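You operate a simulated robot arm through the tools that you are given. There is no shell and no other tool.

Carry out the task below with a simulated two-armed robot. There is one attempt and no reset: what you move stays moved.

JOB
On the top of the repair bench, fold the purple cloth in half, so that its two long edges meet.

Only the result counts: the job must be done as asked and must still hold three seconds after the hand-in. Knocking over, shifting, dropping, spilling or breaking anything else fails it. Flat cloth is picked up by pressing the open fingertips on it (5 to 10 N) and closing them slowly along it; thin cloth reads only 2 to 8 mm in the jaws.

ROBOT AND FRAMES
Two 7-joint arms with two-finger parallel grippers on one trunk, on a base that moves. Base frame: it is fixed to the floor where the robot stands at the start and does not move with it; the origin is under the middle of the robot, x ahead of it, y to its left, z up. Readings come in mm, rad, newtons and seconds.
The left shoulder is at the start at [50, 209, 1196], the right one opposite. With the tool pointing down near the work surface each hand reaches from about 100 to 900 mm from the robot's upright axis, wherever it stands, measured 20 degrees to its own side. Places, roughly: purple cloth [-3250, 250, 750]; top of the repair bench [-3200, 100, 900]. Payload 4.4 kg a hand.
Tool frame (each hand has its own): the origin (TCP) lies between the finger pads and is the grasp point; the fingertips stand 23 mm ahead of it; z points along the fingers, y is the line along which they close. Largest opening 94 mm; finger width 38, thickness 10; the body of the gripper, 54 by 96 mm, starts 39 mm behind the TCP.
Orientation is that of the tool frame in the base frame, as a unit quaternion [x, y, z, w]. With the fingers straight down and closing along the base's y, the tool's x points along the base's -x, its y along +y and its z along -z.

CONTROLS
- The arms move only by the tool step_arm. It takes "left_steps", "right_steps" or both (then of equal length, played together; a hand with none holds still); each is a list of rows, each an object (a shift or turn left out is 0, a gripper value left out holds the last) with "dp": the shift along the tool's x, y, z in mm, a list of three; "rot": the turn, a rotation vector about the tool's x, y, z in rad, a list of three; "grip": the gripper command, from -1 (fully open) to 1 (shut), values between in proportion. In form: [{"dp": [x, y, z], "rot": [rx, ry, rz], "grip": grip}, ...]. A call has 1 to 20 rows; each row shifts and turns the commanded pose from where the row before left it, along the tool's axes as they then stand. Each row takes 0.2 s and may step no farther than 50 mm and 0.15 rad from the row before; otherwise, or with a gripper value out of range, the whole call is refused. A pose out of reach is approached as far as the arm can. The call stops where the force on the tool passes 40 N (or 10 N more than at its start, if that is more) or the arm is blocked; 0.2 s more then pass. Each finger travels about 108 mm/s and halts on what it meets, pressing with about 33 N; the grip force reading is that of the motor and also rises with nothing between the fingers. The clock runs only during rows and for 0.2 s after the last one: add rows that do not move to give the fingers time. The reply holds the time, the measured pose of the TCP, the force on the tool along the base axes, the opening and the grip force, in the units named above and with some noise, with the torque about the TCP (base axes, N m) and any sound that the robot's microphone picked up.
- Cameras (640 x 400 px; columns grow to the right, rows downward): "scene" is now at [160.8, 14.3, 1381.3]; the picture's right is [-0.06, -1.00, 0.00], its down [-0.51, 0.03, -0.86] and it looks along [0.86, -0.05, -0.51] (base axes); focal length 272 px, centre (320, 200). "left" rides on the left gripper at [86, -16, -74] in its tool frame; the picture's right is [0.18, 0.98, 0.00], its down [-0.58, 0.11, -0.81] and it looks along [-0.79, 0.15, 0.59] (tool axes); focal length 243 px, centre (320, 200). "right" rides on the right gripper at [86, 16, -74] in its tool frame; the picture's right is [-0.18, 0.98, 0.00], its down [-0.58, -0.11, -0.81] and it looks along [-0.79, -0.15, 0.59] (tool axes); focal length 243 px, centre (320, 200). There is no depth. A picture from a camera that has moved, and an enlarged one, comes with that camera's place and axes in the base frame and with its lens. The place of the scene camera against the robot may be out by one fixed shift of up to 25 mm in any direction.
- camera(camera): a new picture of that camera. It takes no simulated time.
- lift_body(by): slides the trunk up (or, below 0, down) by that many mm; the arms and the scene camera ride with it, the base frame stays. It gives what a move gives, with no picture.
- drive_base(legs): drives the robot by 1 to 6 legs, each [ahead, left, turn to the left] in mm, mm and rad, along the robot's own axes; the way and the turn of a leg run together, so that a leg with both is an arc; at most 1500 mm and 3.142 rad a leg. The arms and the cameras ride along, it lands a little off, and it stops where it bumps. It gives what a move gives.
- pan_tilt(pan, tilt): turns the head with the scene camera to pan (to the left, within 1.396 rad either way) and tilt (down, from -0.506 to 1.204), counted from straight ahead of the robot. It gives what a move gives.
- enlarge(camera, box): a new picture of the part [left, top, right, bottom] of that camera's present view, enlarged. It takes no simulated time.
- sign_off(): hands the job in; it is judged then, once.

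Nothing tells you exact positions but the pictures and the camera data. Unless the task says otherwise, let go and move clear before handing in.

The tools are called after "Call:" as a command line: name --argument value ..., lists and objects as JSON in quotes. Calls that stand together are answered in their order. step_arm: Moves the arms, as the interface text tells. Its arguments: {"type":"object","properties":{"left_steps":{"type":"array","items":{"type":"object","properties":{"dp":{"type":"array","items":{"type":"number"}},"rot":{"type":"array","items":{"type":"number"}},"grip":{"type":"number"}}}},"right_steps":{"type":"array","items":{"type":"object","properties":{"dp":{"type":"array","items":{"type":"number"}},"rot":{"type":"array","items":{"type":"number"}},"grip":{"type":"number"}}}}},"required":[]} The other tools are called the same way: lift_body (by) moves the trunk up or down; drive_base (legs) drives the base; pan_tilt (pan, tilt) turns the head that bears the scene camera; camera (camera) takes a picture; enlarge (camera, box) takes an enlarged picture of a part of a camera's view; sign_off () hands the job in.

At the start:

```text
clock: 0.0
left_ee_pos: [535.6, 253.1, 991.5]
left_orientation: [0.0, 1.0, 0.0, 0.0]
left_wrist_force: [-0.3, 0.0, -0.5]
left_ft_torque: [0.0, 0.01, -0.01]
left_opening: 93.9
left_finger_force: 0.1
right_ee_pos: [489.3, -243.0, 1068.0]
right_orientation: [0.0, 1.0, 0.0, -0.001]
right_wrist_force: [0.8, -0.2, 0.2]
right_ft_torque: [-0.03, -0.01, -0.04]
right_opening: 94.1
right_finger_force: 0.0
trunk travel left (down, up): [-275.0, 288.0]
robot x, y, heading: [-0.5, 2.0, -0.001]
head pan, tilt (commanded): [-0.063, 0.536]
```

scene: 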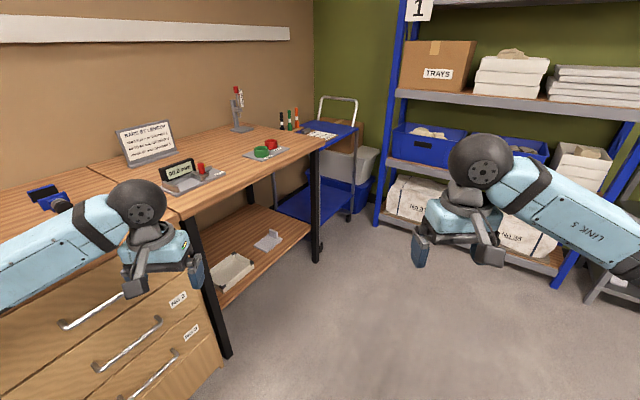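
right: 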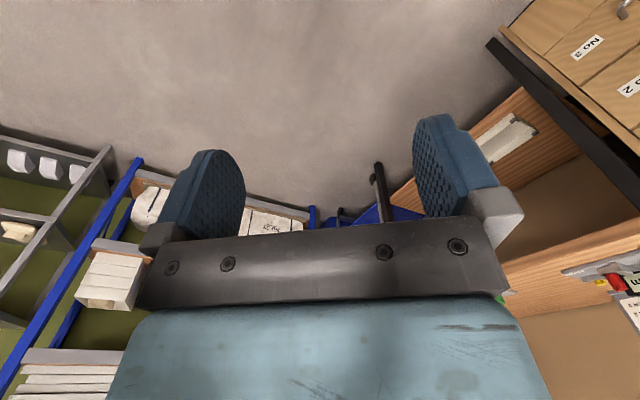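
left: 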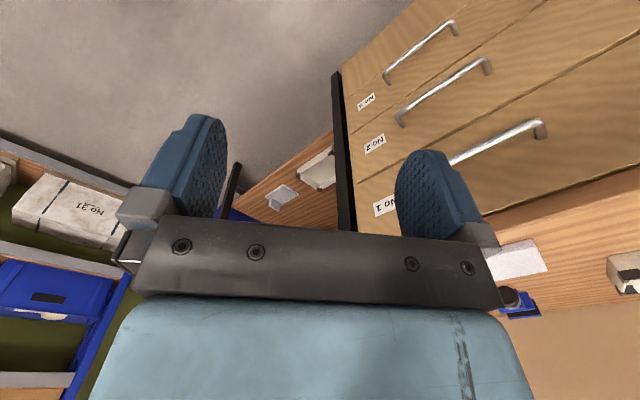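

I see a workbench on my left and shelving ahead; the cloth and repair bench should be about 3.2 m behind me. I'll look around with the head before turning.

Call:
pan_tilt --pan 1.39 --tilt 0.4

Call:
camera --camera "scene"

Call:
pan_tilt --pan -1.39 --tilt 0.4

Call:
camera --camera "scene"

```text
clock: 1.6
left_ee_pos: [535.9, 252.5, 989.9]
left_orientation: [-0.001, 1.0, 0.001, 0.0]
left_wrist_force: [-0.5, 0.4, 0.2]
left_ft_torque: [0.02, 0.01, -0.01]
left_opening: 94.1
left_finger_force: 0.1
right_ee_pos: [489.1, -242.8, 1066.1]
right_orientation: [0.0, 1.0, 0.0, 0.0]
right_wrist_force: [-0.6, 0.5, -0.6]
right_ft_torque: [-0.02, 0.0, 0.01]
right_opening: 93.9
right_finger_force: 0.2
trunk travel left (down, up): [-275.0, 288.0]
robot x, y, heading: [0.1, 2.8, -0.0]
head pan, tilt (commanded): [1.389, 0.4]
```

```text
taken
camera scene: at [87.6, 111.1, 1393.8], right [0.98, -0.18, 0.0], down [-0.07, -0.38, -0.92], along [0.17, 0.91, -0.39], focal length 272 px, centre (320, 200)
```

scene: 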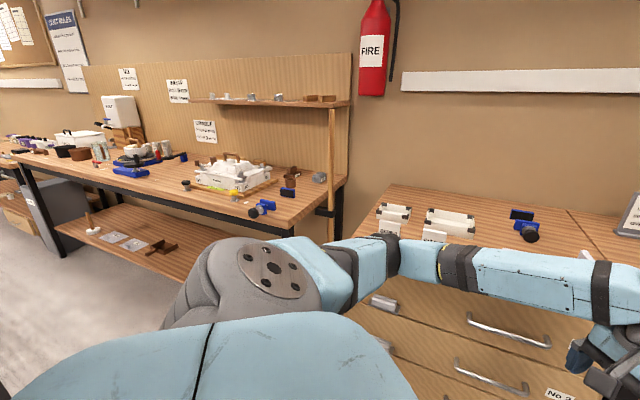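

```text
clock: 4.0
left_ee_pos: [535.1, 253.9, 991.5]
left_orientation: [0.001, 1.0, -0.001, 0.001]
left_wrist_force: [0.2, -0.3, 0.3]
left_ft_torque: [-0.01, 0.02, -0.01]
left_opening: 93.9
left_finger_force: 0.0
right_ee_pos: [489.0, -243.1, 1066.6]
right_orientation: [-0.001, 1.0, 0.0, 0.0]
right_wrist_force: [-0.9, 0.0, 0.0]
right_ft_torque: [-0.02, -0.01, 0.02]
right_opening: 94.0
right_finger_force: 0.0
trunk travel left (down, up): [-275.0, 288.0]
robot x, y, heading: [3.2, -1.1, -0.004]
head pan, tilt (commanded): [-1.389, 0.4]
```

```text
taken
camera scene: at [87.6, -71.1, 1393.8], right [-0.98, -0.18, 0.0], down [-0.07, 0.38, -0.92], along [0.17, -0.91, -0.39], focal length 272 px, centre (320, 200)
```

scene: 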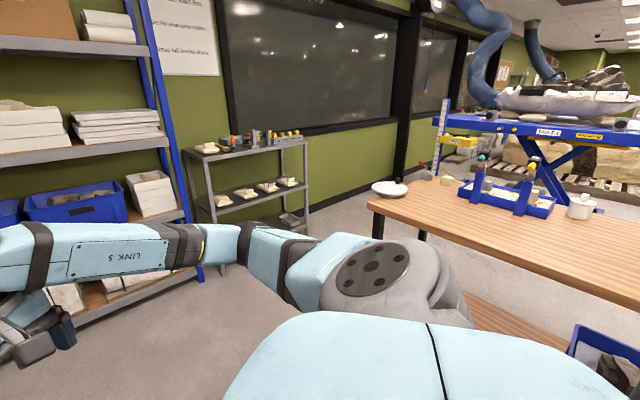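

The room is turned about 37° against my base frame; I stand in an aisle roughly 1.8 m wide between wall benches (left) and a table (right), so turning in place should clear. I'll turn left to face down the aisle toward the repair bench.

Call:
drive_base --legs '[[0, 0, 1.25], [0, 0, 1.25]]'

Call:
pan_tilt --pan 0.0 --tilt 0.3

Call:
camera --camera "scene"

Call:
pan_tilt --pan 0.9 --tilt 0.3

Call:
camera --camera "scene"

```text
clock: 10.7
left_ee_pos: [-580.1, 112.8, 991.2]
left_orientation: [0.95, -0.311, -0.001, 0.0]
left_wrist_force: [0.0, 0.1, 0.5]
left_ft_torque: [0.0, -0.02, -0.01]
left_opening: 93.9
left_finger_force: 0.1
right_ee_pos: [-249.7, 485.9, 1066.4]
right_orientation: [0.95, -0.311, 0.0, 0.0]
right_wrist_force: [0.1, -0.6, 0.0]
right_ft_torque: [-0.02, -0.04, -0.03]
right_opening: 94.1
right_finger_force: 0.1
trunk travel left (down, up): [-275.0, 288.0]
robot x, y, heading: [-2.7, -2.7, 2.507]
head pan, tilt (commanded): [-1.389, 0.4]
```

```text
clock: 12.2
left_ee_pos: [-580.9, 113.9, 990.2]
left_orientation: [0.95, -0.312, 0.001, -0.001]
left_wrist_force: [0.5, -0.1, -0.9]
left_ft_torque: [-0.01, 0.01, 0.01]
left_opening: 93.9
left_finger_force: 0.0
right_ee_pos: [-250.0, 484.6, 1067.1]
right_orientation: [0.95, -0.312, 0.0, 0.0]
right_wrist_force: [0.1, 0.1, -0.2]
right_ft_torque: [-0.01, -0.01, 0.01]
right_opening: 94.1
right_finger_force: 0.2
trunk travel left (down, up): [-275.0, 288.0]
robot x, y, heading: [-0.5, -0.5, 2.514]
head pan, tilt (commanded): [0.0, 0.3]
```

```text
taken
camera scene: at [-126.1, 115.3, 1403.0], right [0.59, 0.81, 0.0], down [0.24, -0.18, -0.96], along [-0.77, 0.57, -0.3], focal length 272 px, centre (320, 200)
```

scene: 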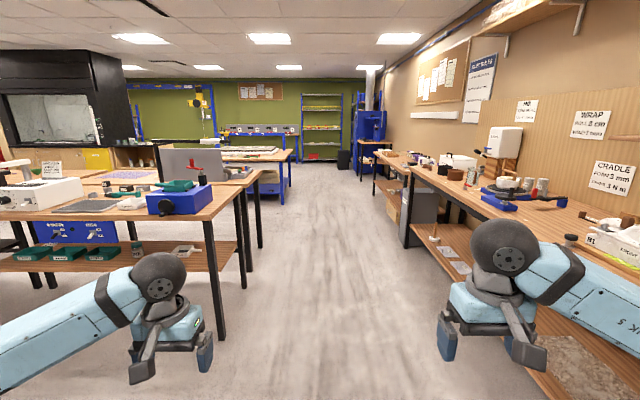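

```text
clock: 13.4
left_ee_pos: [-581.4, 113.8, 990.9]
left_orientation: [0.95, -0.312, 0.0, 0.0]
left_wrist_force: [0.2, -0.3, -0.1]
left_ft_torque: [0.0, -0.01, -0.04]
left_opening: 94.2
left_finger_force: 0.0
right_ee_pos: [-250.1, 485.4, 1066.0]
right_orientation: [0.95, -0.312, 0.0, 0.0]
right_wrist_force: [0.4, 0.5, 0.2]
right_ft_torque: [0.01, 0.0, -0.01]
right_opening: 94.0
right_finger_force: 0.0
trunk travel left (down, up): [-275.0, 288.0]
robot x, y, heading: [0.4, 3.6, 2.507]
head pan, tilt (commanded): [0.901, 0.3]
```

```text
taken
camera scene: at [-141.0, 35.4, 1403.0], right [-0.26, 0.96, 0.0], down [0.29, 0.08, -0.96], along [-0.92, -0.25, -0.3], focal length 272 px, centre (320, 200)
```

scene: 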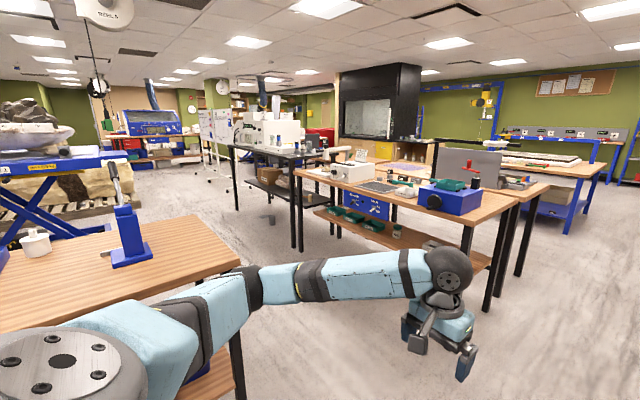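

A purple item shows on a table about 3 m ahead-left, behind a nearer table with a blue vise and steel box. I'll zoom in there.

Call:
enlarge --camera "scene" --box '[290, 120, 560, 289]'

```text
2.37 times, centred on (425, 204) of scene
camera zoom: at [-141.0, 35.4, 1403.0], right [-0.26, 0.96, 0.0], down [0.29, 0.08, -0.96], along [-0.92, -0.25, -0.3], focal length 645 px, centre (72, 189)
```

zoom: 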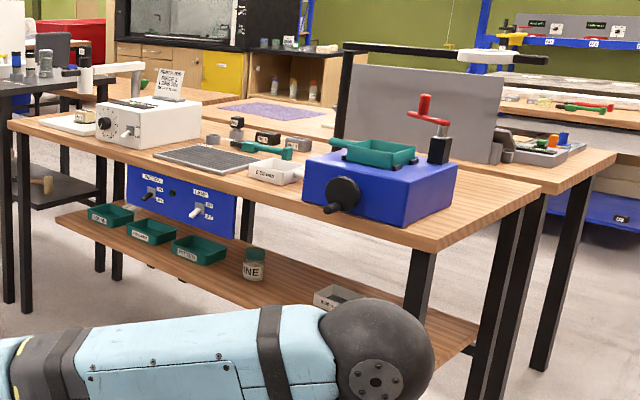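

The cloth lies on the second table (back-to-back behind the first, with a grey panel between). I'll shift slightly right to the middle of the aisle and drive past the tables to look from the far side.

Call:
drive_base --legs '[[0, -120, 0], [1300, 0, 0]]'

Call:
pan_tilt --pan 0.6 --tilt 0.4

Call:
camera --camera "scene"

```text
clock: 21.2
left_ee_pos: [-1548.4, 1004.3, 990.9]
left_orientation: [0.947, -0.321, 0.0, 0.0]
left_wrist_force: [0.9, -0.6, 0.5]
left_ft_torque: [0.0, 0.0, -0.01]
left_opening: 93.9
left_finger_force: 0.0
right_ee_pos: [-1208.6, 1369.9, 1066.3]
right_orientation: [0.947, -0.321, 0.0, 0.0]
right_wrist_force: [0.2, -0.5, 0.0]
right_ft_torque: [0.01, 0.03, 0.01]
right_opening: 94.0
right_finger_force: 0.0
trunk travel left (down, up): [-275.0, 288.0]
robot x, y, heading: [-968.4, 877.8, 2.485]
head pan, tilt (commanded): [0.901, 0.3]
```

```text
clock: 22.0
left_ee_pos: [-1549.1, 1004.4, 991.8]
left_orientation: [0.947, -0.321, 0.0, -0.001]
left_wrist_force: [-0.4, -0.6, -0.6]
left_ft_torque: [-0.01, 0.03, 0.02]
left_opening: 93.8
left_finger_force: 0.0
right_ee_pos: [-1209.1, 1369.6, 1066.3]
right_orientation: [0.947, -0.322, 0.0, 0.001]
right_wrist_force: [0.3, 0.3, 0.3]
right_ft_torque: [0.0, 0.04, 0.0]
right_opening: 94.0
right_finger_force: 0.0
trunk travel left (down, up): [-275.0, 288.0]
robot x, y, heading: [-967.9, 875.7, 2.484]
head pan, tilt (commanded): [0.6, 0.4]
```

```text
taken
camera scene: at [-1112.6, 944.8, 1393.8], right [0.05, 1.0, 0.0], down [0.39, -0.02, -0.92], along [-0.92, 0.05, -0.39], focal length 272 px, centre (320, 200)
```

scene: 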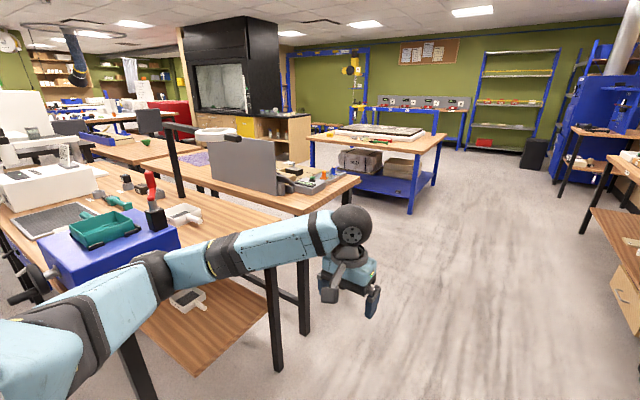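

I see the repair bench (with grey panel at its near side and purple cloth beyond) and a blue-framed table further on with a gap of about 1 m between. I'll drive on to look into that gap.

Call:
drive_base --legs '[[1500, 0, 0.0]]'

Call:
pan_tilt --pan 1.39 --tilt 0.45

Call:
camera --camera "scene"

Call:
pan_tilt --pan 0.7 --tilt 0.45

Call:
camera --camera "scene"

```text
clock: 29.5
left_ee_pos: [-2741.9, 1927.9, 990.5]
left_orientation: [0.946, -0.324, 0.0, 0.001]
left_wrist_force: [-0.2, -0.3, -0.6]
left_ft_torque: [-0.01, 0.03, 0.0]
left_opening: 94.0
left_finger_force: 0.0
right_ee_pos: [-2401.7, 2291.7, 1066.9]
right_orientation: [0.946, -0.324, 0.0, 0.0]
right_wrist_force: [0.0, 0.1, 0.0]
right_ft_torque: [0.0, -0.02, 0.04]
right_opening: 93.8
right_finger_force: 0.1
trunk travel left (down, up): [-275.0, 288.0]
robot x, y, heading: [-2165.7, 1798.5, 2.481]
head pan, tilt (commanded): [0.6, 0.4]
```

```text
clock: 30.6
left_ee_pos: [-2742.1, 1927.6, 991.2]
left_orientation: [0.946, -0.324, 0.0, 0.0]
left_wrist_force: [0.3, -0.4, -0.5]
left_ft_torque: [0.01, -0.01, -0.01]
left_opening: 93.9
left_finger_force: 0.0
right_ee_pos: [-2402.3, 2292.1, 1066.3]
right_orientation: [0.946, -0.324, 0.0, 0.0]
right_wrist_force: [-0.8, 0.0, 0.1]
right_ft_torque: [0.01, 0.02, 0.0]
right_opening: 94.2
right_finger_force: 0.1
trunk travel left (down, up): [-275.0, 288.0]
robot x, y, heading: [-2163.5, 1801.8, 2.483]
head pan, tilt (commanded): [1.389, 0.45]
```

```text
taken
camera scene: at [-2282.8, 1800.2, 1389.1], right [-0.67, 0.75, 0.0], down [0.32, 0.29, -0.9], along [-0.67, -0.6, -0.44], focal length 272 px, centre (320, 200)
```

scene: 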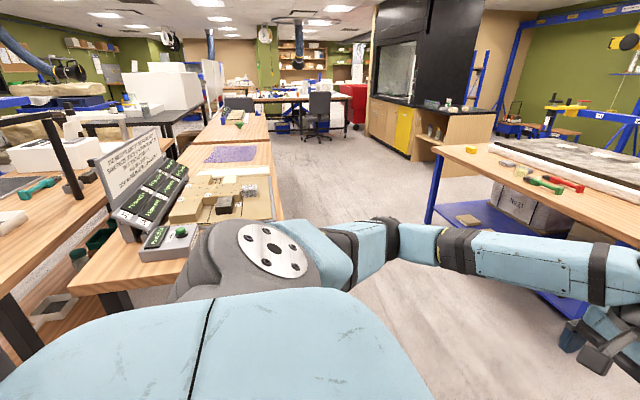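

```text
clock: 31.7
left_ee_pos: [-2743.2, 1926.8, 992.4]
left_orientation: [0.946, -0.324, 0.0, 0.0]
left_wrist_force: [-0.5, 0.5, 0.0]
left_ft_torque: [0.0, -0.01, 0.0]
left_opening: 94.0
left_finger_force: 0.0
right_ee_pos: [-2401.7, 2291.6, 1066.6]
right_orientation: [0.946, -0.324, -0.001, -0.001]
right_wrist_force: [1.0, -0.5, 0.5]
right_ft_torque: [0.0, 0.04, 0.02]
right_opening: 93.8
right_finger_force: 0.2
trunk travel left (down, up): [-275.0, 288.0]
robot x, y, heading: [-2162.7, 1799.3, 2.482]
head pan, tilt (commanded): [0.7, 0.45]
```

```text
taken
camera scene: at [-2306.1, 1857.6, 1389.1], right [-0.04, 1.0, 0.0], down [0.43, 0.02, -0.9], along [-0.9, -0.04, -0.44], focal length 272 px, centre (320, 200)
```

scene: 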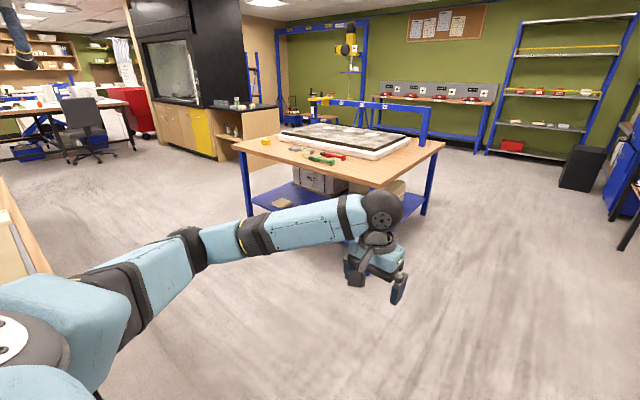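

The purple cloth is on the repair bench at about [-3160, 260], near its far edge (about u≈2.94 m down the aisle), and the gap between that bench and the blue table is about 1 m. I'll raise the trunk for clearance, drive on and turn left into the gap.

Call:
lift_body --by 200

Call:
drive_base --legs '[[640, 0, 0], [0, 0, 1.59]]'

Call:
pan_tilt --pan 0.3 --tilt 0.5

Call:
camera --camera "scene"

```text
clock: 33.9
left_ee_pos: [-2742.0, 1928.3, 1190.5]
left_orientation: [0.946, -0.324, 0.0, 0.0]
left_wrist_force: [0.2, 0.3, -0.3]
left_ft_torque: [0.0, 0.0, 0.0]
left_opening: 93.9
left_finger_force: 0.1
right_ee_pos: [-2402.4, 2292.1, 1267.1]
right_orientation: [0.946, -0.324, 0.0, 0.0]
right_wrist_force: [0.2, 0.1, 0.3]
right_ft_torque: [-0.03, 0.0, 0.04]
right_opening: 94.2
right_finger_force: 0.0
trunk travel left (down, up): [-475.0, 88.0]
robot x, y, heading: [-2167.6, 1807.6, 2.483]
head pan, tilt (commanded): [0.7, 0.45]
```

```text
clock: 41.3
left_ee_pos: [-2785.4, 1610.1, 1190.2]
left_orientation: [0.893, 0.45, 0.0, -0.001]
left_wrist_force: [0.0, -0.1, -0.8]
left_ft_torque: [0.0, 0.01, 0.01]
left_opening: 94.2
left_finger_force: 0.1
right_ee_pos: [-3156.3, 1943.6, 1267.0]
right_orientation: [0.893, 0.45, 0.0, -0.001]
right_wrist_force: [0.8, 0.7, 0.6]
right_ft_torque: [0.0, 0.0, 0.01]
right_opening: 93.8
right_finger_force: 0.1
trunk travel left (down, up): [-475.0, 88.0]
robot x, y, heading: [-2670.6, 2192.1, -2.215]
head pan, tilt (commanded): [0.7, 0.45]
```

```text
clock: 42.1
left_ee_pos: [-2785.8, 1608.9, 1190.1]
left_orientation: [0.893, 0.45, 0.0, 0.001]
left_wrist_force: [-0.1, 0.2, 0.5]
left_ft_torque: [0.01, 0.02, 0.01]
left_opening: 94.2
left_finger_force: 0.0
right_ee_pos: [-3157.6, 1943.1, 1268.1]
right_orientation: [0.893, 0.45, 0.0, 0.0]
right_wrist_force: [0.0, 0.0, -0.5]
right_ft_torque: [0.01, 0.0, -0.01]
right_opening: 93.9
right_finger_force: 0.1
trunk travel left (down, up): [-475.0, 88.0]
robot x, y, heading: [-2673.4, 2188.3, -2.208]
head pan, tilt (commanded): [0.3, 0.499]
```

```text
taken
camera scene: at [-2737.0, 2070.7, 1584.7], right [-0.94, 0.33, 0.0], down [0.16, 0.45, -0.88], along [-0.29, -0.83, -0.48], focal length 272 px, centre (320, 200)
```

scene: 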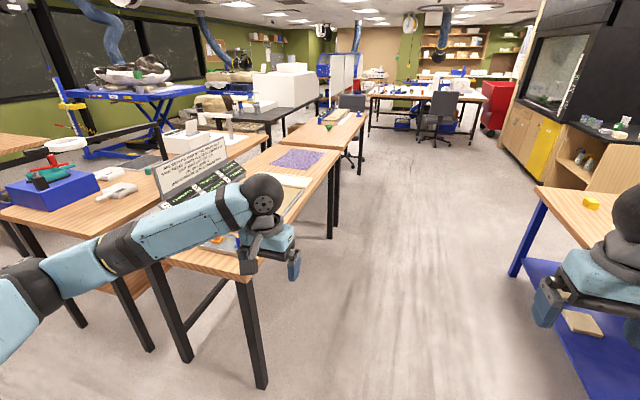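

The repair bench's far edge runs at u≈2.99 m with the cloth near its far end (about [-3230, 215]); the space to drive alongside is clear. I'll drive along the gap and turn left to face the cloth.

Call:
drive_base --legs '[[950, 0, 0], [950, 0, 0], [0, 0, 1.57]]'

Call:
pan_tilt --pan 0.0 --tilt 0.8

Call:
camera --camera "scene"

```text
clock: 55.5
left_ee_pos: [-3208.2, 556.1, 1190.1]
left_orientation: [0.303, 0.953, 0.0, 0.0]
left_wrist_force: [0.2, 0.5, -0.2]
left_ft_torque: [0.02, 0.0, 0.0]
left_opening: 94.0
left_finger_force: 0.0
right_ee_pos: [-3533.1, 177.7, 1267.6]
right_orientation: [0.304, 0.953, 0.001, 0.0]
right_wrist_force: [-0.1, 0.0, 0.3]
right_ft_torque: [0.01, -0.03, 0.03]
right_opening: 94.0
right_finger_force: 0.0
trunk travel left (down, up): [-475.0, 88.0]
robot x, y, heading: [-3791.7, 659.2, -0.616]
head pan, tilt (commanded): [0.3, 0.499]
```

```text
clock: 56.3
left_ee_pos: [-3208.3, 557.4, 1191.3]
left_orientation: [0.303, 0.953, 0.0, 0.001]
left_wrist_force: [-0.1, 0.7, -0.3]
left_ft_torque: [0.01, -0.01, -0.01]
left_opening: 93.8
left_finger_force: 0.0
right_ee_pos: [-3532.6, 177.1, 1266.6]
right_orientation: [0.304, 0.953, 0.001, 0.001]
right_wrist_force: [-0.6, -0.1, -0.2]
right_ft_torque: [-0.02, -0.01, 0.0]
right_opening: 93.8
right_finger_force: 0.0
trunk travel left (down, up): [-475.0, 88.0]
robot x, y, heading: [-3790.1, 655.5, -0.616]
head pan, tilt (commanded): [0.0, 0.799]
```

```text
taken
camera scene: at [-3667.0, 593.9, 1558.8], right [-0.58, -0.82, 0.0], down [-0.58, 0.41, -0.7], along [0.57, -0.4, -0.72], focal length 272 px, centre (320, 200)
```

scene: 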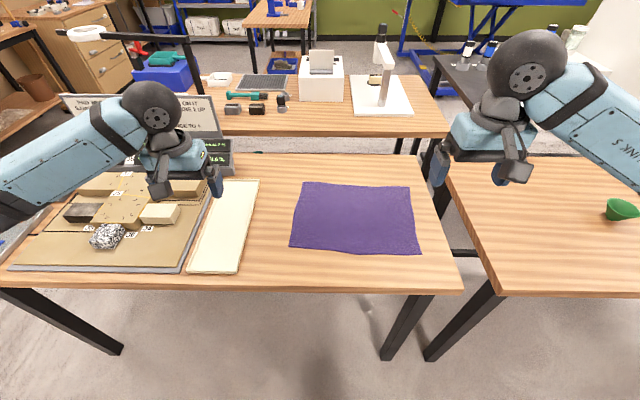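

I'm now facing the bench: the purple cloth lies in front of me, right of a white/cream strip, with a groove board with samples to its left. I'll zoom to find its edges accurately.

Call:
enlarge --camera "scene" --box '[240, 150, 480, 300]'

Call:
camera --camera "left"

Call:
camera --camera "right"

```text
2.67 times, centred on (360, 225) of scene
camera zoom: at [-3667.0, 593.9, 1558.8], right [-0.58, -0.82, 0.0], down [-0.58, 0.41, -0.7], along [0.57, -0.4, -0.72], focal length 727 px, centre (213, 133)
```

zoom: 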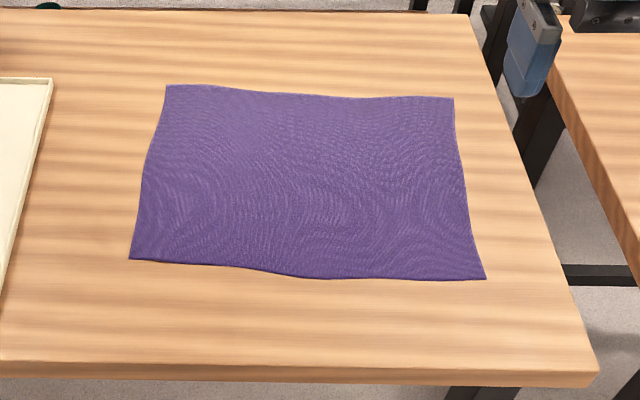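

```text
taken
camera left: at [-3287.5, 593.8, 1265.0], right [0.42, 0.91, 0.0], down [0.54, -0.25, 0.81], along [0.73, -0.34, -0.59], focal length 243 px, centre (320, 200)
```

left: 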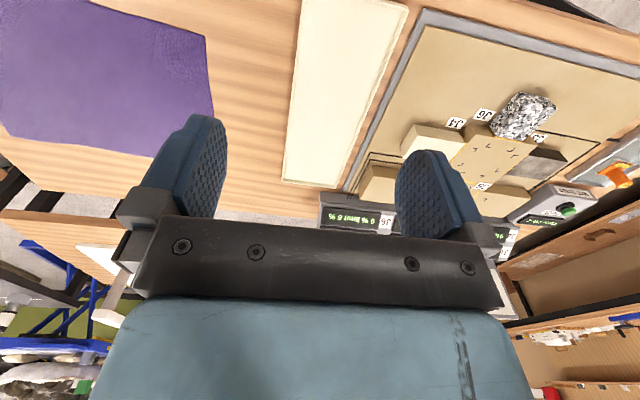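

```text
taken
camera right: at [-3594.6, 241.4, 1342.7], right [0.72, 0.7, 0.0], down [0.41, -0.43, 0.81], along [0.56, -0.58, -0.59], focal length 243 px, centre (320, 200)
```

right: 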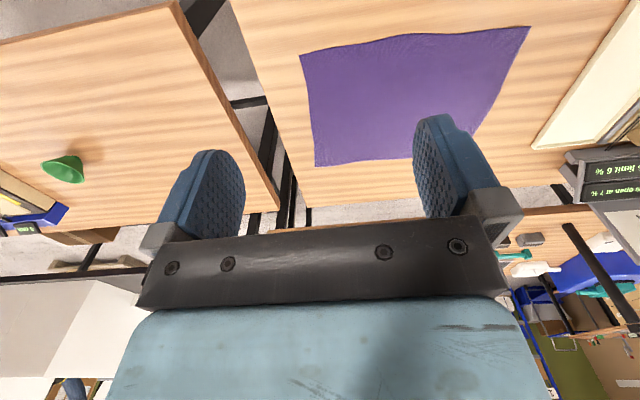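

The table top works out at z≈858 mm, and the cloth is about 400×300 mm with its long edges running roughly left–right from my view (corners ≈ A[-3000,190], B[-3258,-127] far; C[-3481,72], D[-3225,379] near). I need to get a bit closer and centred, so I'll look down to check the base clearance against the bench.

Call:
pan_tilt --pan 0.0 --tilt 1.2

Call:
camera --camera "scene"

```text
clock: 57.2
left_ee_pos: [-3207.3, 554.7, 1190.8]
left_orientation: [0.303, 0.953, 0.0, 0.0]
left_wrist_force: [0.3, -0.5, 0.6]
left_ft_torque: [0.04, 0.01, 0.03]
left_opening: 94.1
left_finger_force: 0.0
right_ee_pos: [-3533.7, 178.5, 1267.0]
right_orientation: [0.304, 0.953, 0.0, 0.0]
right_wrist_force: [0.2, -0.1, 0.0]
right_ft_torque: [-0.02, 0.03, -0.03]
right_opening: 94.0
right_finger_force: 0.0
trunk travel left (down, up): [-475.0, 88.0]
robot x, y, heading: [-3788.7, 658.0, -0.614]
head pan, tilt (commanded): [0.0, 1.201]
```

```text
taken
camera scene: at [-3687.2, 608.1, 1531.0], right [-0.58, -0.82, 0.0], down [-0.76, 0.54, -0.36], along [0.3, -0.21, -0.93], focal length 272 px, centre (320, 200)
```

scene: 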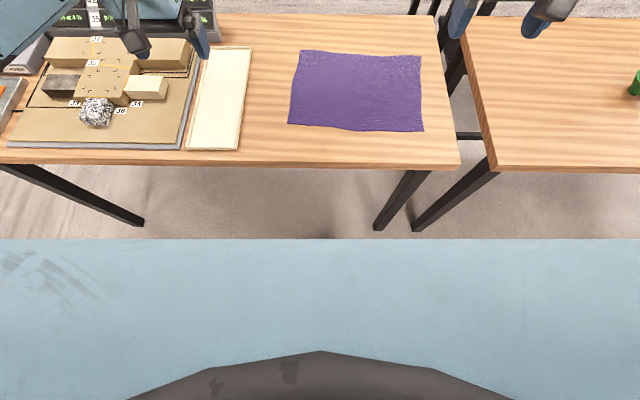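

The base front isn't visible beyond the chest, but the bench edge is about 490 mm from my axis, so I'll move about 85 mm closer, 67 mm right, and turn slightly to square up with the cloth. Then I'll lower the trunk back to working height.

Call:
drive_base --legs '[[85, -67, -0.072]]'

Call:
lift_body --by -200

Call:
pan_tilt --pan 0.0 --tilt 0.8

Call:
camera --camera "scene"

Call:
camera --camera "left"

Call:
camera --camera "right"

```text
clock: 58.4
left_ee_pos: [-3191.3, 409.3, 1191.3]
left_orientation: [0.337, 0.941, 0.0, 0.001]
left_wrist_force: [-0.1, -0.3, 0.4]
left_ft_torque: [0.05, 0.01, 0.0]
left_opening: 94.0
left_finger_force: 0.2
right_ee_pos: [-3542.5, 56.8, 1266.7]
right_orientation: [0.338, 0.941, 0.0, 0.0]
right_wrist_force: [-0.1, -0.6, -0.1]
right_ft_torque: [0.0, 0.01, -0.01]
right_opening: 93.9
right_finger_force: 0.0
trunk travel left (down, up): [-475.0, 88.0]
robot x, y, heading: [-3763.1, 557.2, -0.689]
head pan, tilt (commanded): [0.0, 1.201]
```

```text
clock: 60.6
left_ee_pos: [-3191.0, 407.9, 991.9]
left_orientation: [0.338, 0.941, 0.0, 0.0]
left_wrist_force: [0.0, -0.4, 0.7]
left_ft_torque: [-0.01, 0.01, 0.01]
left_opening: 94.0
left_finger_force: 0.0
right_ee_pos: [-3542.8, 55.3, 1067.0]
right_orientation: [0.337, 0.941, 0.0, 0.0]
right_wrist_force: [0.4, -0.2, 0.0]
right_ft_torque: [-0.01, 0.03, 0.02]
right_opening: 94.1
right_finger_force: 0.1
trunk travel left (down, up): [-275.0, 288.0]
robot x, y, heading: [-3763.1, 554.6, -0.687]
head pan, tilt (commanded): [0.0, 1.201]
```

```text
clock: 61.5
left_ee_pos: [-3190.1, 408.7, 991.8]
left_orientation: [0.338, 0.941, 0.0, 0.001]
left_wrist_force: [0.7, 0.3, 0.1]
left_ft_torque: [-0.01, -0.01, -0.02]
left_opening: 94.0
left_finger_force: 0.1
right_ee_pos: [-3542.7, 54.9, 1066.6]
right_orientation: [0.338, 0.941, 0.0, 0.0]
right_wrist_force: [-0.1, -0.3, 0.2]
right_ft_torque: [-0.04, 0.0, -0.02]
right_opening: 94.0
right_finger_force: 0.1
trunk travel left (down, up): [-275.0, 288.0]
robot x, y, heading: [-3766.0, 556.0, -0.691]
head pan, tilt (commanded): [0.0, 0.799]
```

```text
taken
camera scene: at [-3646.9, 479.6, 1358.6], right [-0.64, -0.77, 0.0], down [-0.55, 0.46, -0.7], along [0.54, -0.44, -0.72], focal length 272 px, centre (320, 200)
```

scene: 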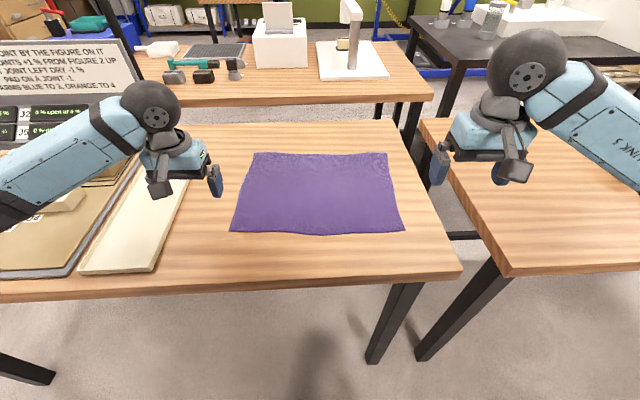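

```text
taken
camera left: at [-3266.8, 451.6, 1065.0], right [0.48, 0.88, 0.0], down [0.52, -0.29, 0.81], along [0.71, -0.39, -0.59], focal length 243 px, centre (320, 200)
```

left: 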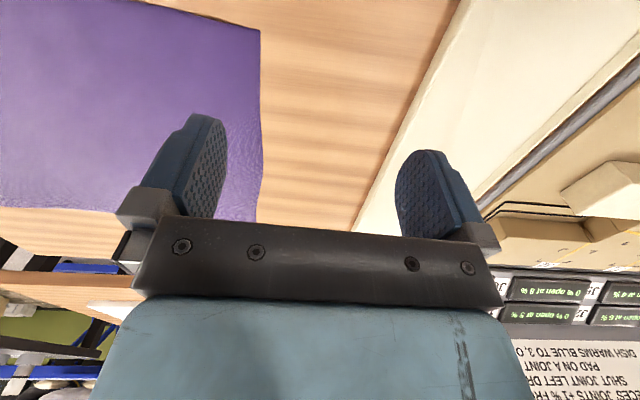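

```text
taken
camera right: at [-3599.0, 122.5, 1142.8], right [0.77, 0.64, 0.0], down [0.38, -0.45, 0.81], along [0.52, -0.62, -0.59], focal length 243 px, centre (320, 200)
```

right: 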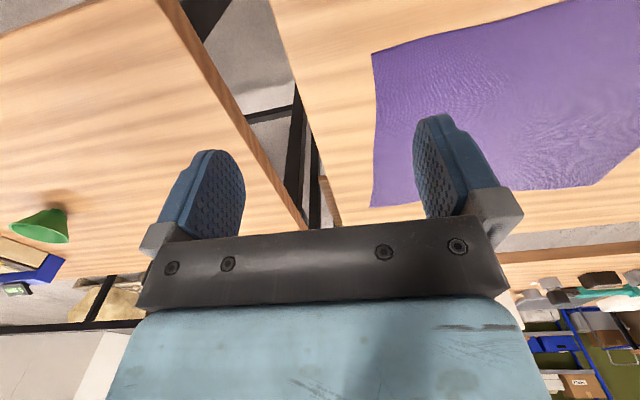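

The cloth is now squared to me: in my own frame its near edge is ≈529 mm ahead, far edge ≈820 mm, left/right ends ≈ ±203 mm. My plan is to take the far long edge at both corners with the fingers closing front-to-back, and bring it back over onto the near edge; first I move both hands above the far corners and yaw them 90°.

Call:
step_arm --left_steps '[{"dp": [-35, -8.4, 0]}, {"dp": [-35, -8.4, 0]}, {"dp": [-35, -8.4, 0]}, {"dp": [-35, -8.4, 0]}, {"dp": [-35, -8.4, 0]}, {"dp": [-35, -8.4, 0]}, {"dp": [-35, -8.4, 0]}, {"dp": [-35, -8.4, 0]}, {"rot": [0, 0, 0.143]}, {"rot": [0, 0, 0.143]}, {"rot": [0, 0, 0.143]}, {"rot": [0, 0, 0.143]}, {"rot": [0, 0, 0.143]}, {"rot": [0, 0, 0.143]}, {"rot": [0, 0, 0.143]}, {"rot": [0, 0, 0.143]}, {"rot": [0, 0, 0.143]}, {"rot": [0, 0, 0.143]}, {"rot": [0, 0, 0.141]}]' --right_steps '[{"dp": [-41, 7.75, 9.4]}, {"dp": [-41, 7.75, 9.4]}, {"dp": [-41, 7.75, 9.4]}, {"dp": [-41, 7.75, 9.4]}, {"dp": [-41, 7.75, 9.4]}, {"dp": [-41, 7.75, 9.4]}, {"dp": [-41, 7.75, 9.4]}, {"dp": [-41, 7.75, 9.4]}, {"rot": [0, 0, -0.143]}, {"rot": [0, 0, -0.143]}, {"rot": [0, 0, -0.143]}, {"rot": [0, 0, -0.143]}, {"rot": [0, 0, -0.143]}, {"rot": [0, 0, -0.143]}, {"rot": [0, 0, -0.143]}, {"rot": [0, 0, -0.143]}, {"rot": [0, 0, -0.143]}, {"rot": [0, 0, -0.143]}, {"rot": [0, 0, -0.141]}]'

Call:
camera --camera "scene"

Call:
camera --camera "left"

Call:
camera --camera "right"

```text
clock: 65.5
left_ee_pos: [-3017.4, 179.2, 991.5]
left_orientation: [0.905, 0.425, 0.001, 0.0]
left_wrist_force: [-0.5, -0.4, -0.3]
left_ft_torque: [0.03, -0.03, 0.02]
left_opening: 93.9
left_finger_force: 0.0
right_ee_pos: [-3286.4, -86.1, 1003.4]
right_orientation: [0.087, 0.996, 0.0, 0.001]
right_wrist_force: [0.1, 0.5, 0.1]
right_ft_torque: [0.0, -0.03, 0.01]
right_opening: 94.1
right_finger_force: 0.0
right hand out of reach, approached as far as the arm can: row 12, 13, 14, 15, 16, 17, 18, 19
trunk travel left (down, up): [-275.0, 288.0]
robot x, y, heading: [-3768.8, 553.9, -0.689]
head pan, tilt (commanded): [0.0, 0.799]
```

```text
taken
camera scene: at [-3647.9, 479.4, 1358.8], right [-0.64, -0.77, 0.0], down [-0.55, 0.46, -0.7], along [0.54, -0.44, -0.72], focal length 272 px, centre (320, 200)
```

scene: 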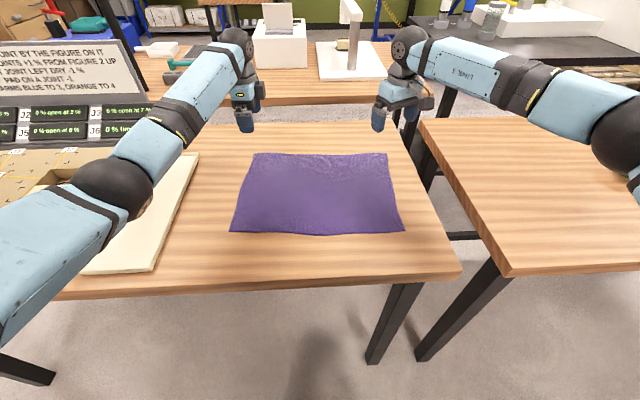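

```text
taken
camera left: at [-2974.2, 255.6, 1065.8], right [0.87, -0.49, 0.0], down [-0.29, -0.52, 0.81], along [-0.39, -0.7, -0.59], focal length 243 px, centre (320, 200)
```

left: 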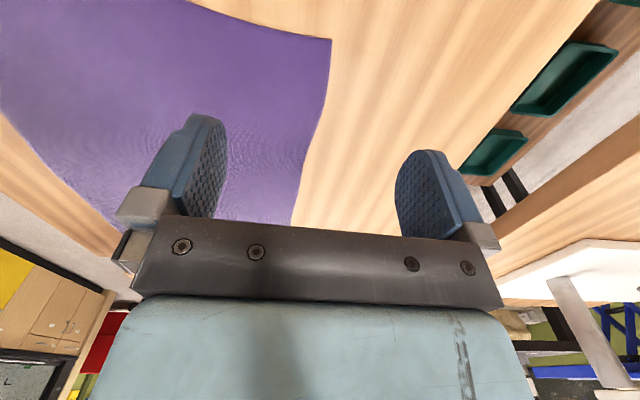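

```text
taken
camera right: at [-3368.2, -55.9, 1079.2], right [0.35, 0.94, 0.0], down [0.55, -0.21, 0.81], along [0.76, -0.28, -0.59], focal length 243 px, centre (320, 200)
```

right: 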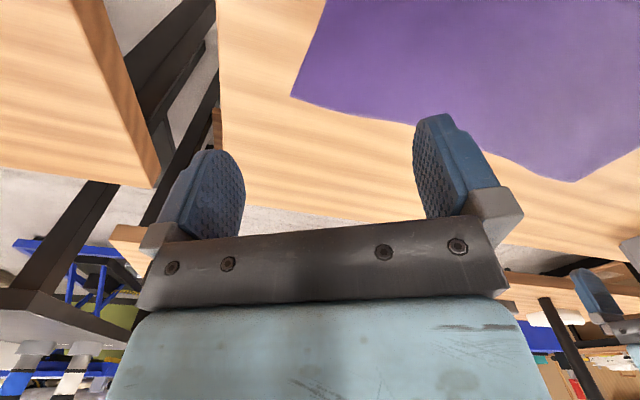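

The left hand is in place and yawed; the right wrist stopped at about 30° of yaw (joint limit). I'll try turning the right hand the other way instead.

Call:
step_arm --right_steps '[{"rot": [0, 0, 0.143]}, {"rot": [0, 0, 0.143]}, {"rot": [0, 0, 0.143]}, {"rot": [0, 0, 0.143]}, {"rot": [0, 0, 0.143]}, {"rot": [0, 0, 0.143]}, {"rot": [0, 0, 0.143]}, {"rot": [0, 0, 0.143]}, {"rot": [0, 0, 0.143]}, {"rot": [0, 0, 0.143]}, {"rot": [0, 0, 0.141]}]'

```text
clock: 67.9
left_ee_pos: [-3016.7, 178.1, 991.6]
left_orientation: [0.904, 0.427, 0.001, 0.0]
left_wrist_force: [0.7, 0.4, 0.5]
left_ft_torque: [0.0, -0.02, 0.01]
left_opening: 94.1
left_finger_force: 0.1
right_ee_pos: [-3284.3, -86.7, 1002.3]
right_orientation: [0.767, 0.642, 0.001, 0.0]
right_wrist_force: [-0.4, 0.4, -0.2]
right_ft_torque: [0.05, -0.01, -0.03]
right_opening: 93.8
right_finger_force: 0.0
trunk travel left (down, up): [-275.0, 288.0]
robot x, y, heading: [-3764.7, 551.6, -0.69]
head pan, tilt (commanded): [0.0, 0.799]
```

That works: the right hand turned freely the other way; a bit more yaw (0.51 rad) lines it up with the left one.

Call:
step_arm --right_steps '[{"rot": [0, 0, 0.128]}, {"rot": [0, 0, 0.128]}, {"rot": [0, 0, 0.128]}, {"rot": [0, 0, 0.128]}]'

Call:
camera --camera "right"

Call:
camera --camera "scene"

Call:
enlarge --camera "left" --box '[180, 0, 440, 162]'

```text
clock: 68.9
left_ee_pos: [-3016.0, 177.4, 990.0]
left_orientation: [0.904, 0.427, 0.0, 0.0]
left_wrist_force: [0.0, -0.7, -0.3]
left_ft_torque: [0.03, 0.02, 0.05]
left_opening: 94.1
left_finger_force: 0.0
right_ee_pos: [-3284.2, -87.3, 1003.6]
right_orientation: [0.903, 0.429, 0.0, 0.0]
right_wrist_force: [-0.4, -1.0, 0.7]
right_ft_torque: [-0.01, -0.02, 0.01]
right_opening: 94.4
right_finger_force: 0.1
trunk travel left (down, up): [-275.0, 288.0]
robot x, y, heading: [-3765.6, 554.0, -0.692]
head pan, tilt (commanded): [0.0, 0.799]
```

```text
taken
camera right: at [-3217.4, -30.0, 1079.0], right [0.64, -0.77, 0.0], down [-0.45, -0.38, 0.81], along [-0.62, -0.52, -0.59], focal length 243 px, centre (320, 200)
```

right: 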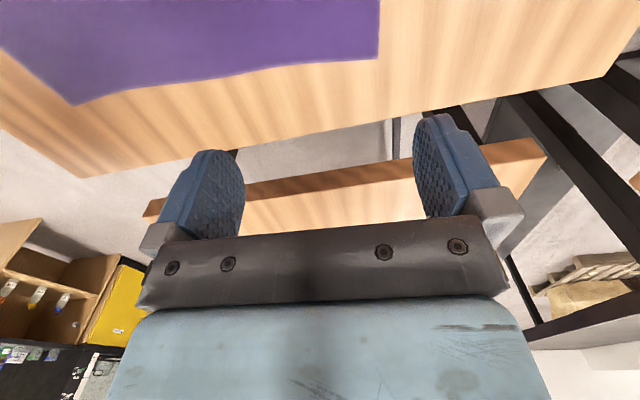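

```text
taken
camera scene: at [-3646.9, 479.6, 1358.7], right [-0.64, -0.77, 0.0], down [-0.55, 0.46, -0.7], along [0.54, -0.44, -0.72], focal length 272 px, centre (320, 200)
```

scene: 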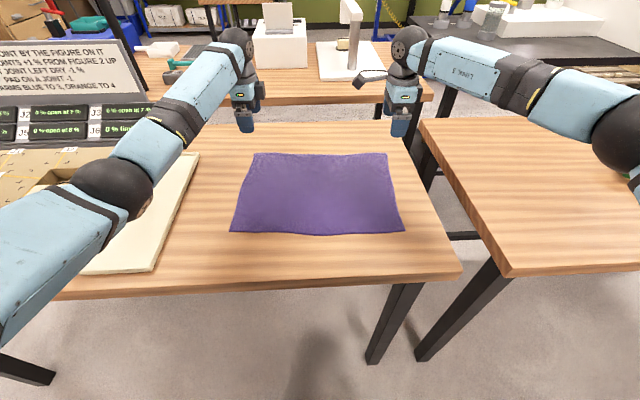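

```text
2.46 times, centred on (310, 81) of left
camera zoom: at [-2973.6, 256.1, 1065.0], right [0.88, -0.48, 0.0], down [-0.29, -0.52, 0.81], along [-0.39, -0.71, -0.59], focal length 597 px, centre (345, 493)
```

zoom: 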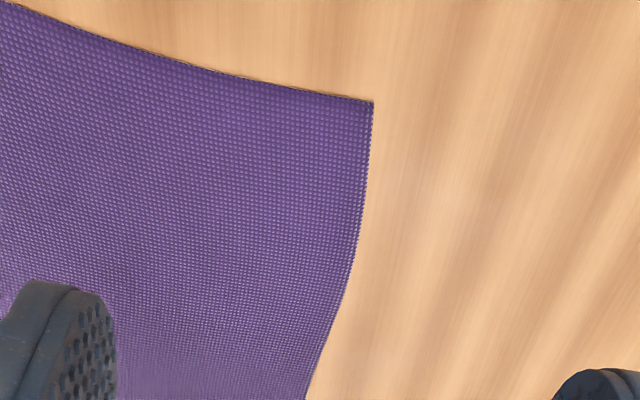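

Both hands now close along the front–back direction. I place far corners at A≈[-3003,184] and B≈[-3260,-130]; I'll centre each hand about 20 mm in from its corner on the far edge, narrow the fingers to ~32 mm and come down to hover.

Call:
step_arm --left_steps '[{"dp": [-3.4, 2.4, 0], "grip": 0.32}, {"dp": [-3.4, 2.3, 0]}, {"dp": [0, 0, 30]}, {"dp": [0, 0, 30]}, {"dp": [0, 0, 30]}]' --right_steps '[{"dp": [1.2, 22, 0], "grip": 0.32}, {"dp": [1.3, 21.7, 0]}, {"dp": [0, 0, 34]}, {"dp": [0, 0, 34]}, {"dp": [0, 0, 34]}]'

Call:
camera --camera "left"

Call:
camera --camera "right"

Call:
camera --camera "scene"

```text
clock: 70.1
left_ee_pos: [-3017.1, 167.9, 899.5]
left_orientation: [0.905, 0.426, 0.0, 0.0]
left_wrist_force: [-0.5, 0.2, -0.4]
left_ft_torque: [0.0, 0.02, 0.04]
left_opening: 31.8
left_finger_force: 0.0
right_ee_pos: [-3249.8, -114.1, 899.4]
right_orientation: [0.903, 0.429, 0.0, -0.001]
right_wrist_force: [0.1, -1.0, 1.2]
right_ft_torque: [0.02, 0.0, 0.01]
right_opening: 32.2
right_finger_force: 0.0
trunk travel left (down, up): [-275.0, 288.0]
robot x, y, heading: [-3762.9, 554.9, -0.691]
head pan, tilt (commanded): [0.0, 0.799]
```

```text
taken
camera left: at [-2973.8, 245.7, 974.0], right [0.88, -0.48, 0.0], down [-0.29, -0.52, 0.81], along [-0.39, -0.71, -0.59], focal length 243 px, centre (320, 200)
```

left: 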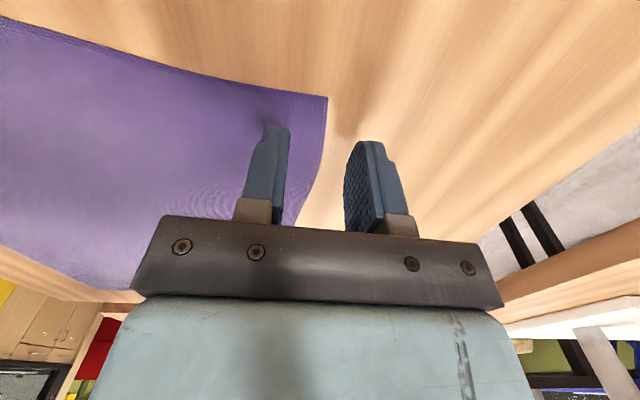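

```text
taken
camera right: at [-3182.6, -56.8, 974.4], right [0.65, -0.76, 0.0], down [-0.45, -0.38, 0.81], along [-0.62, -0.52, -0.59], focal length 243 px, centre (320, 200)
```

right: 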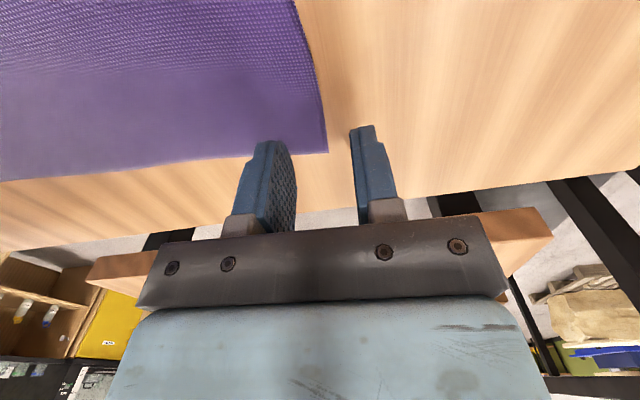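

```text
taken
camera scene: at [-3646.0, 478.6, 1358.6], right [-0.64, -0.77, 0.0], down [-0.55, 0.46, -0.7], along [0.54, -0.44, -0.72], focal length 272 px, centre (320, 200)
```

scene: 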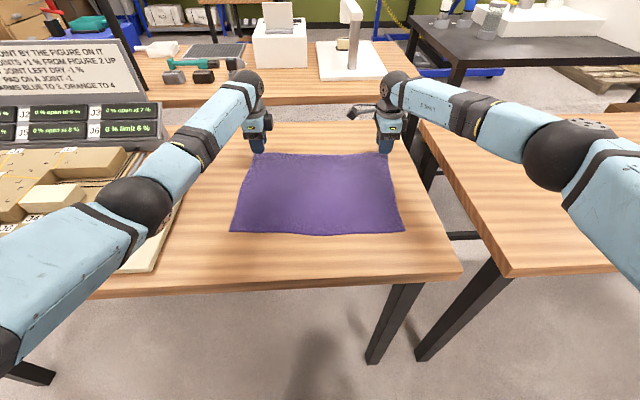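

The hands hover ~18 mm above the table with the inner finger ~18 mm inside the far edge and the outer finger just outside, as wanted. I'll lower gently to find contact.

Call:
step_arm --left_steps '[{"dp": [0, 0, 7]}, {"dp": [0, 0, 7]}, {"dp": [0, 0, 0]}]' --right_steps '[{"dp": [0, 0, 7]}, {"dp": [0, 0, 7]}, {"dp": [0, 0, 0]}]'

```text
clock: 70.9
left_ee_pos: [-3018.3, 170.0, 885.9]
left_orientation: [0.904, 0.427, 0.0, 0.0]
left_wrist_force: [0.0, 1.0, -0.6]
left_ft_torque: [0.01, 0.0, 0.01]
left_opening: 32.3
left_finger_force: 0.0
right_ee_pos: [-3250.8, -111.6, 886.7]
right_orientation: [0.903, 0.429, 0.0, 0.0]
right_wrist_force: [-0.5, -0.1, -0.9]
right_ft_torque: [0.0, 0.02, 0.03]
right_opening: 31.9
right_finger_force: 0.0
trunk travel left (down, up): [-275.0, 288.0]
robot x, y, heading: [-3763.2, 552.3, -0.689]
head pan, tilt (commanded): [0.0, 0.799]
```

Call:
step_arm --left_steps '[{"dp": [0, 0, 1.5]}, {"dp": [0, 0, 1.5]}, {"dp": [0, 0, 0]}]' --right_steps '[{"dp": [0, 0, 1.5]}, {"dp": [0, 0, 1.5]}, {"dp": [0, 0, 0]}]'

Call:
enlarge --camera "left" --box '[200, 50, 440, 200]'

Call:
enlarge --camera "right" --box '[200, 50, 440, 200]'

```text
clock: 71.7
left_ee_pos: [-3018.6, 169.8, 884.0]
left_orientation: [0.905, 0.426, 0.001, 0.001]
left_wrist_force: [0.9, -0.6, 0.3]
left_ft_torque: [0.01, -0.01, -0.01]
left_opening: 32.1
left_finger_force: 0.0
right_ee_pos: [-3250.1, -112.8, 884.6]
right_orientation: [0.904, 0.428, 0.0, 0.0]
right_wrist_force: [-0.8, -1.1, 4.7]
right_ft_torque: [0.07, 0.08, 0.01]
right_opening: 31.7
right_finger_force: 0.0
trunk travel left (down, up): [-275.0, 288.0]
robot x, y, heading: [-3763.3, 552.8, -0.69]
head pan, tilt (commanded): [0.0, 0.799]
```

```text
2.67 times, centred on (320, 125) of left
camera zoom: at [-2975.5, 247.8, 958.5], right [0.88, -0.48, 0.0], down [-0.29, -0.52, 0.81], along [-0.39, -0.71, -0.59], focal length 647 px, centre (320, 400)
```

zoom: 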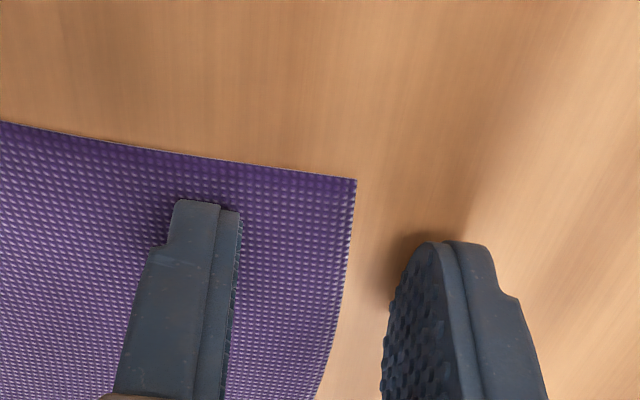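

```text
2.67 times, centred on (320, 125) of right
camera zoom: at [-3182.7, -55.8, 960.3], right [0.64, -0.76, 0.0], down [-0.45, -0.38, 0.81], along [-0.62, -0.52, -0.59], focal length 647 px, centre (320, 400)
```

zoom: 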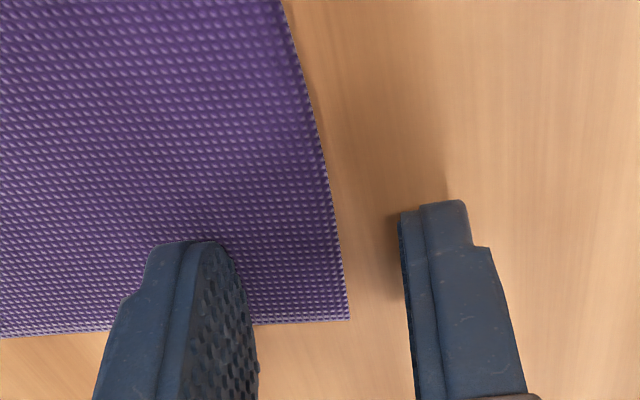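

The right tips just touch (4.7 N, so cloth surface ≈ z 861) and the left is about to. I'll press the left a little further to get 5–10 N.

Call:
step_arm --left_steps '[{"dp": [0, 1, 1]}, {"dp": [0, 0, 0.7]}, {"dp": [0, 0, 0]}]'

```text
clock: 72.5
left_ee_pos: [-3017.5, 169.9, 884.3]
left_orientation: [0.905, 0.426, 0.001, 0.001]
left_wrist_force: [-1.4, 0.2, 7.2]
left_ft_torque: [0.09, 0.12, 0.02]
left_opening: 32.8
left_finger_force: 0.8
right_ee_pos: [-3250.6, -112.0, 884.6]
right_orientation: [0.903, 0.429, 0.0, 0.001]
right_wrist_force: [0.1, -1.7, 2.3]
right_ft_torque: [0.02, 0.05, 0.0]
right_opening: 31.7
right_finger_force: 0.0
trunk travel left (down, up): [-275.0, 288.0]
robot x, y, heading: [-3763.7, 552.0, -0.695]
head pan, tilt (commanded): [0.0, 0.799]
```

Left is pressing at ~7 N. Now I'll close the left slowly while shifting it so the inner finger stays put and the outer finger scoops the edge in; halfway I'll look.

Call:
step_arm --left_steps '[{"dp": [0, -0.8, 0], "grip": 0.354}, {"dp": [0, -0.8, 0], "grip": 0.388}, {"dp": [0, -0.8, 0], "grip": 0.422}, {"dp": [0, -0.8, 0], "grip": 0.456}, {"dp": [0, -0.8, 0], "grip": 0.49}, {"dp": [0, -0.8, 0], "grip": 0.524}, {"dp": [0, -0.8, 0], "grip": 0.558}, {"dp": [0, -0.8, 0], "grip": 0.592}, {"dp": [0, -0.8, 0], "grip": 0.626}]'

Call:
enlarge --camera "left" --box '[200, 50, 440, 200]'

```text
clock: 74.5
left_ee_pos: [-3024.0, 174.8, 885.0]
left_orientation: [0.904, 0.427, 0.001, 0.001]
left_wrist_force: [1.3, -1.5, 9.8]
left_ft_torque: [0.0, 0.02, -0.03]
left_opening: 16.2
left_finger_force: 0.0
right_ee_pos: [-3251.1, -112.1, 884.7]
right_orientation: [0.903, 0.429, 0.0, 0.001]
right_wrist_force: [-0.1, 0.1, 1.0]
right_ft_torque: [0.01, 0.02, -0.01]
right_opening: 32.0
right_finger_force: 0.4
trunk travel left (down, up): [-275.0, 288.0]
robot x, y, heading: [-3762.0, 550.7, -0.687]
head pan, tilt (commanded): [0.0, 0.799]
```

```text
2.67 times, centred on (320, 125) of left
camera zoom: at [-2979.9, 252.3, 958.2], right [0.88, -0.48, 0.0], down [-0.29, -0.52, 0.81], along [-0.39, -0.71, -0.59], focal length 647 px, centre (320, 400)
```

zoom: 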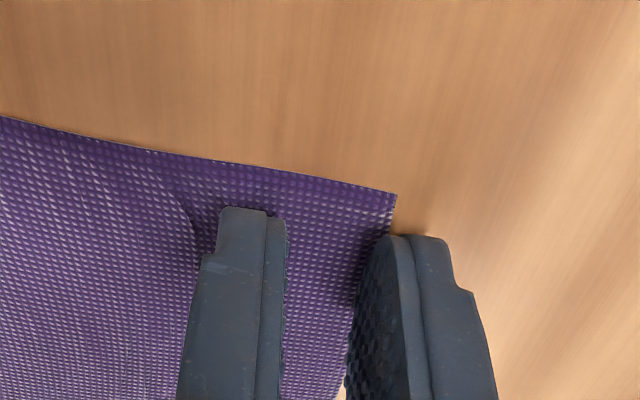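

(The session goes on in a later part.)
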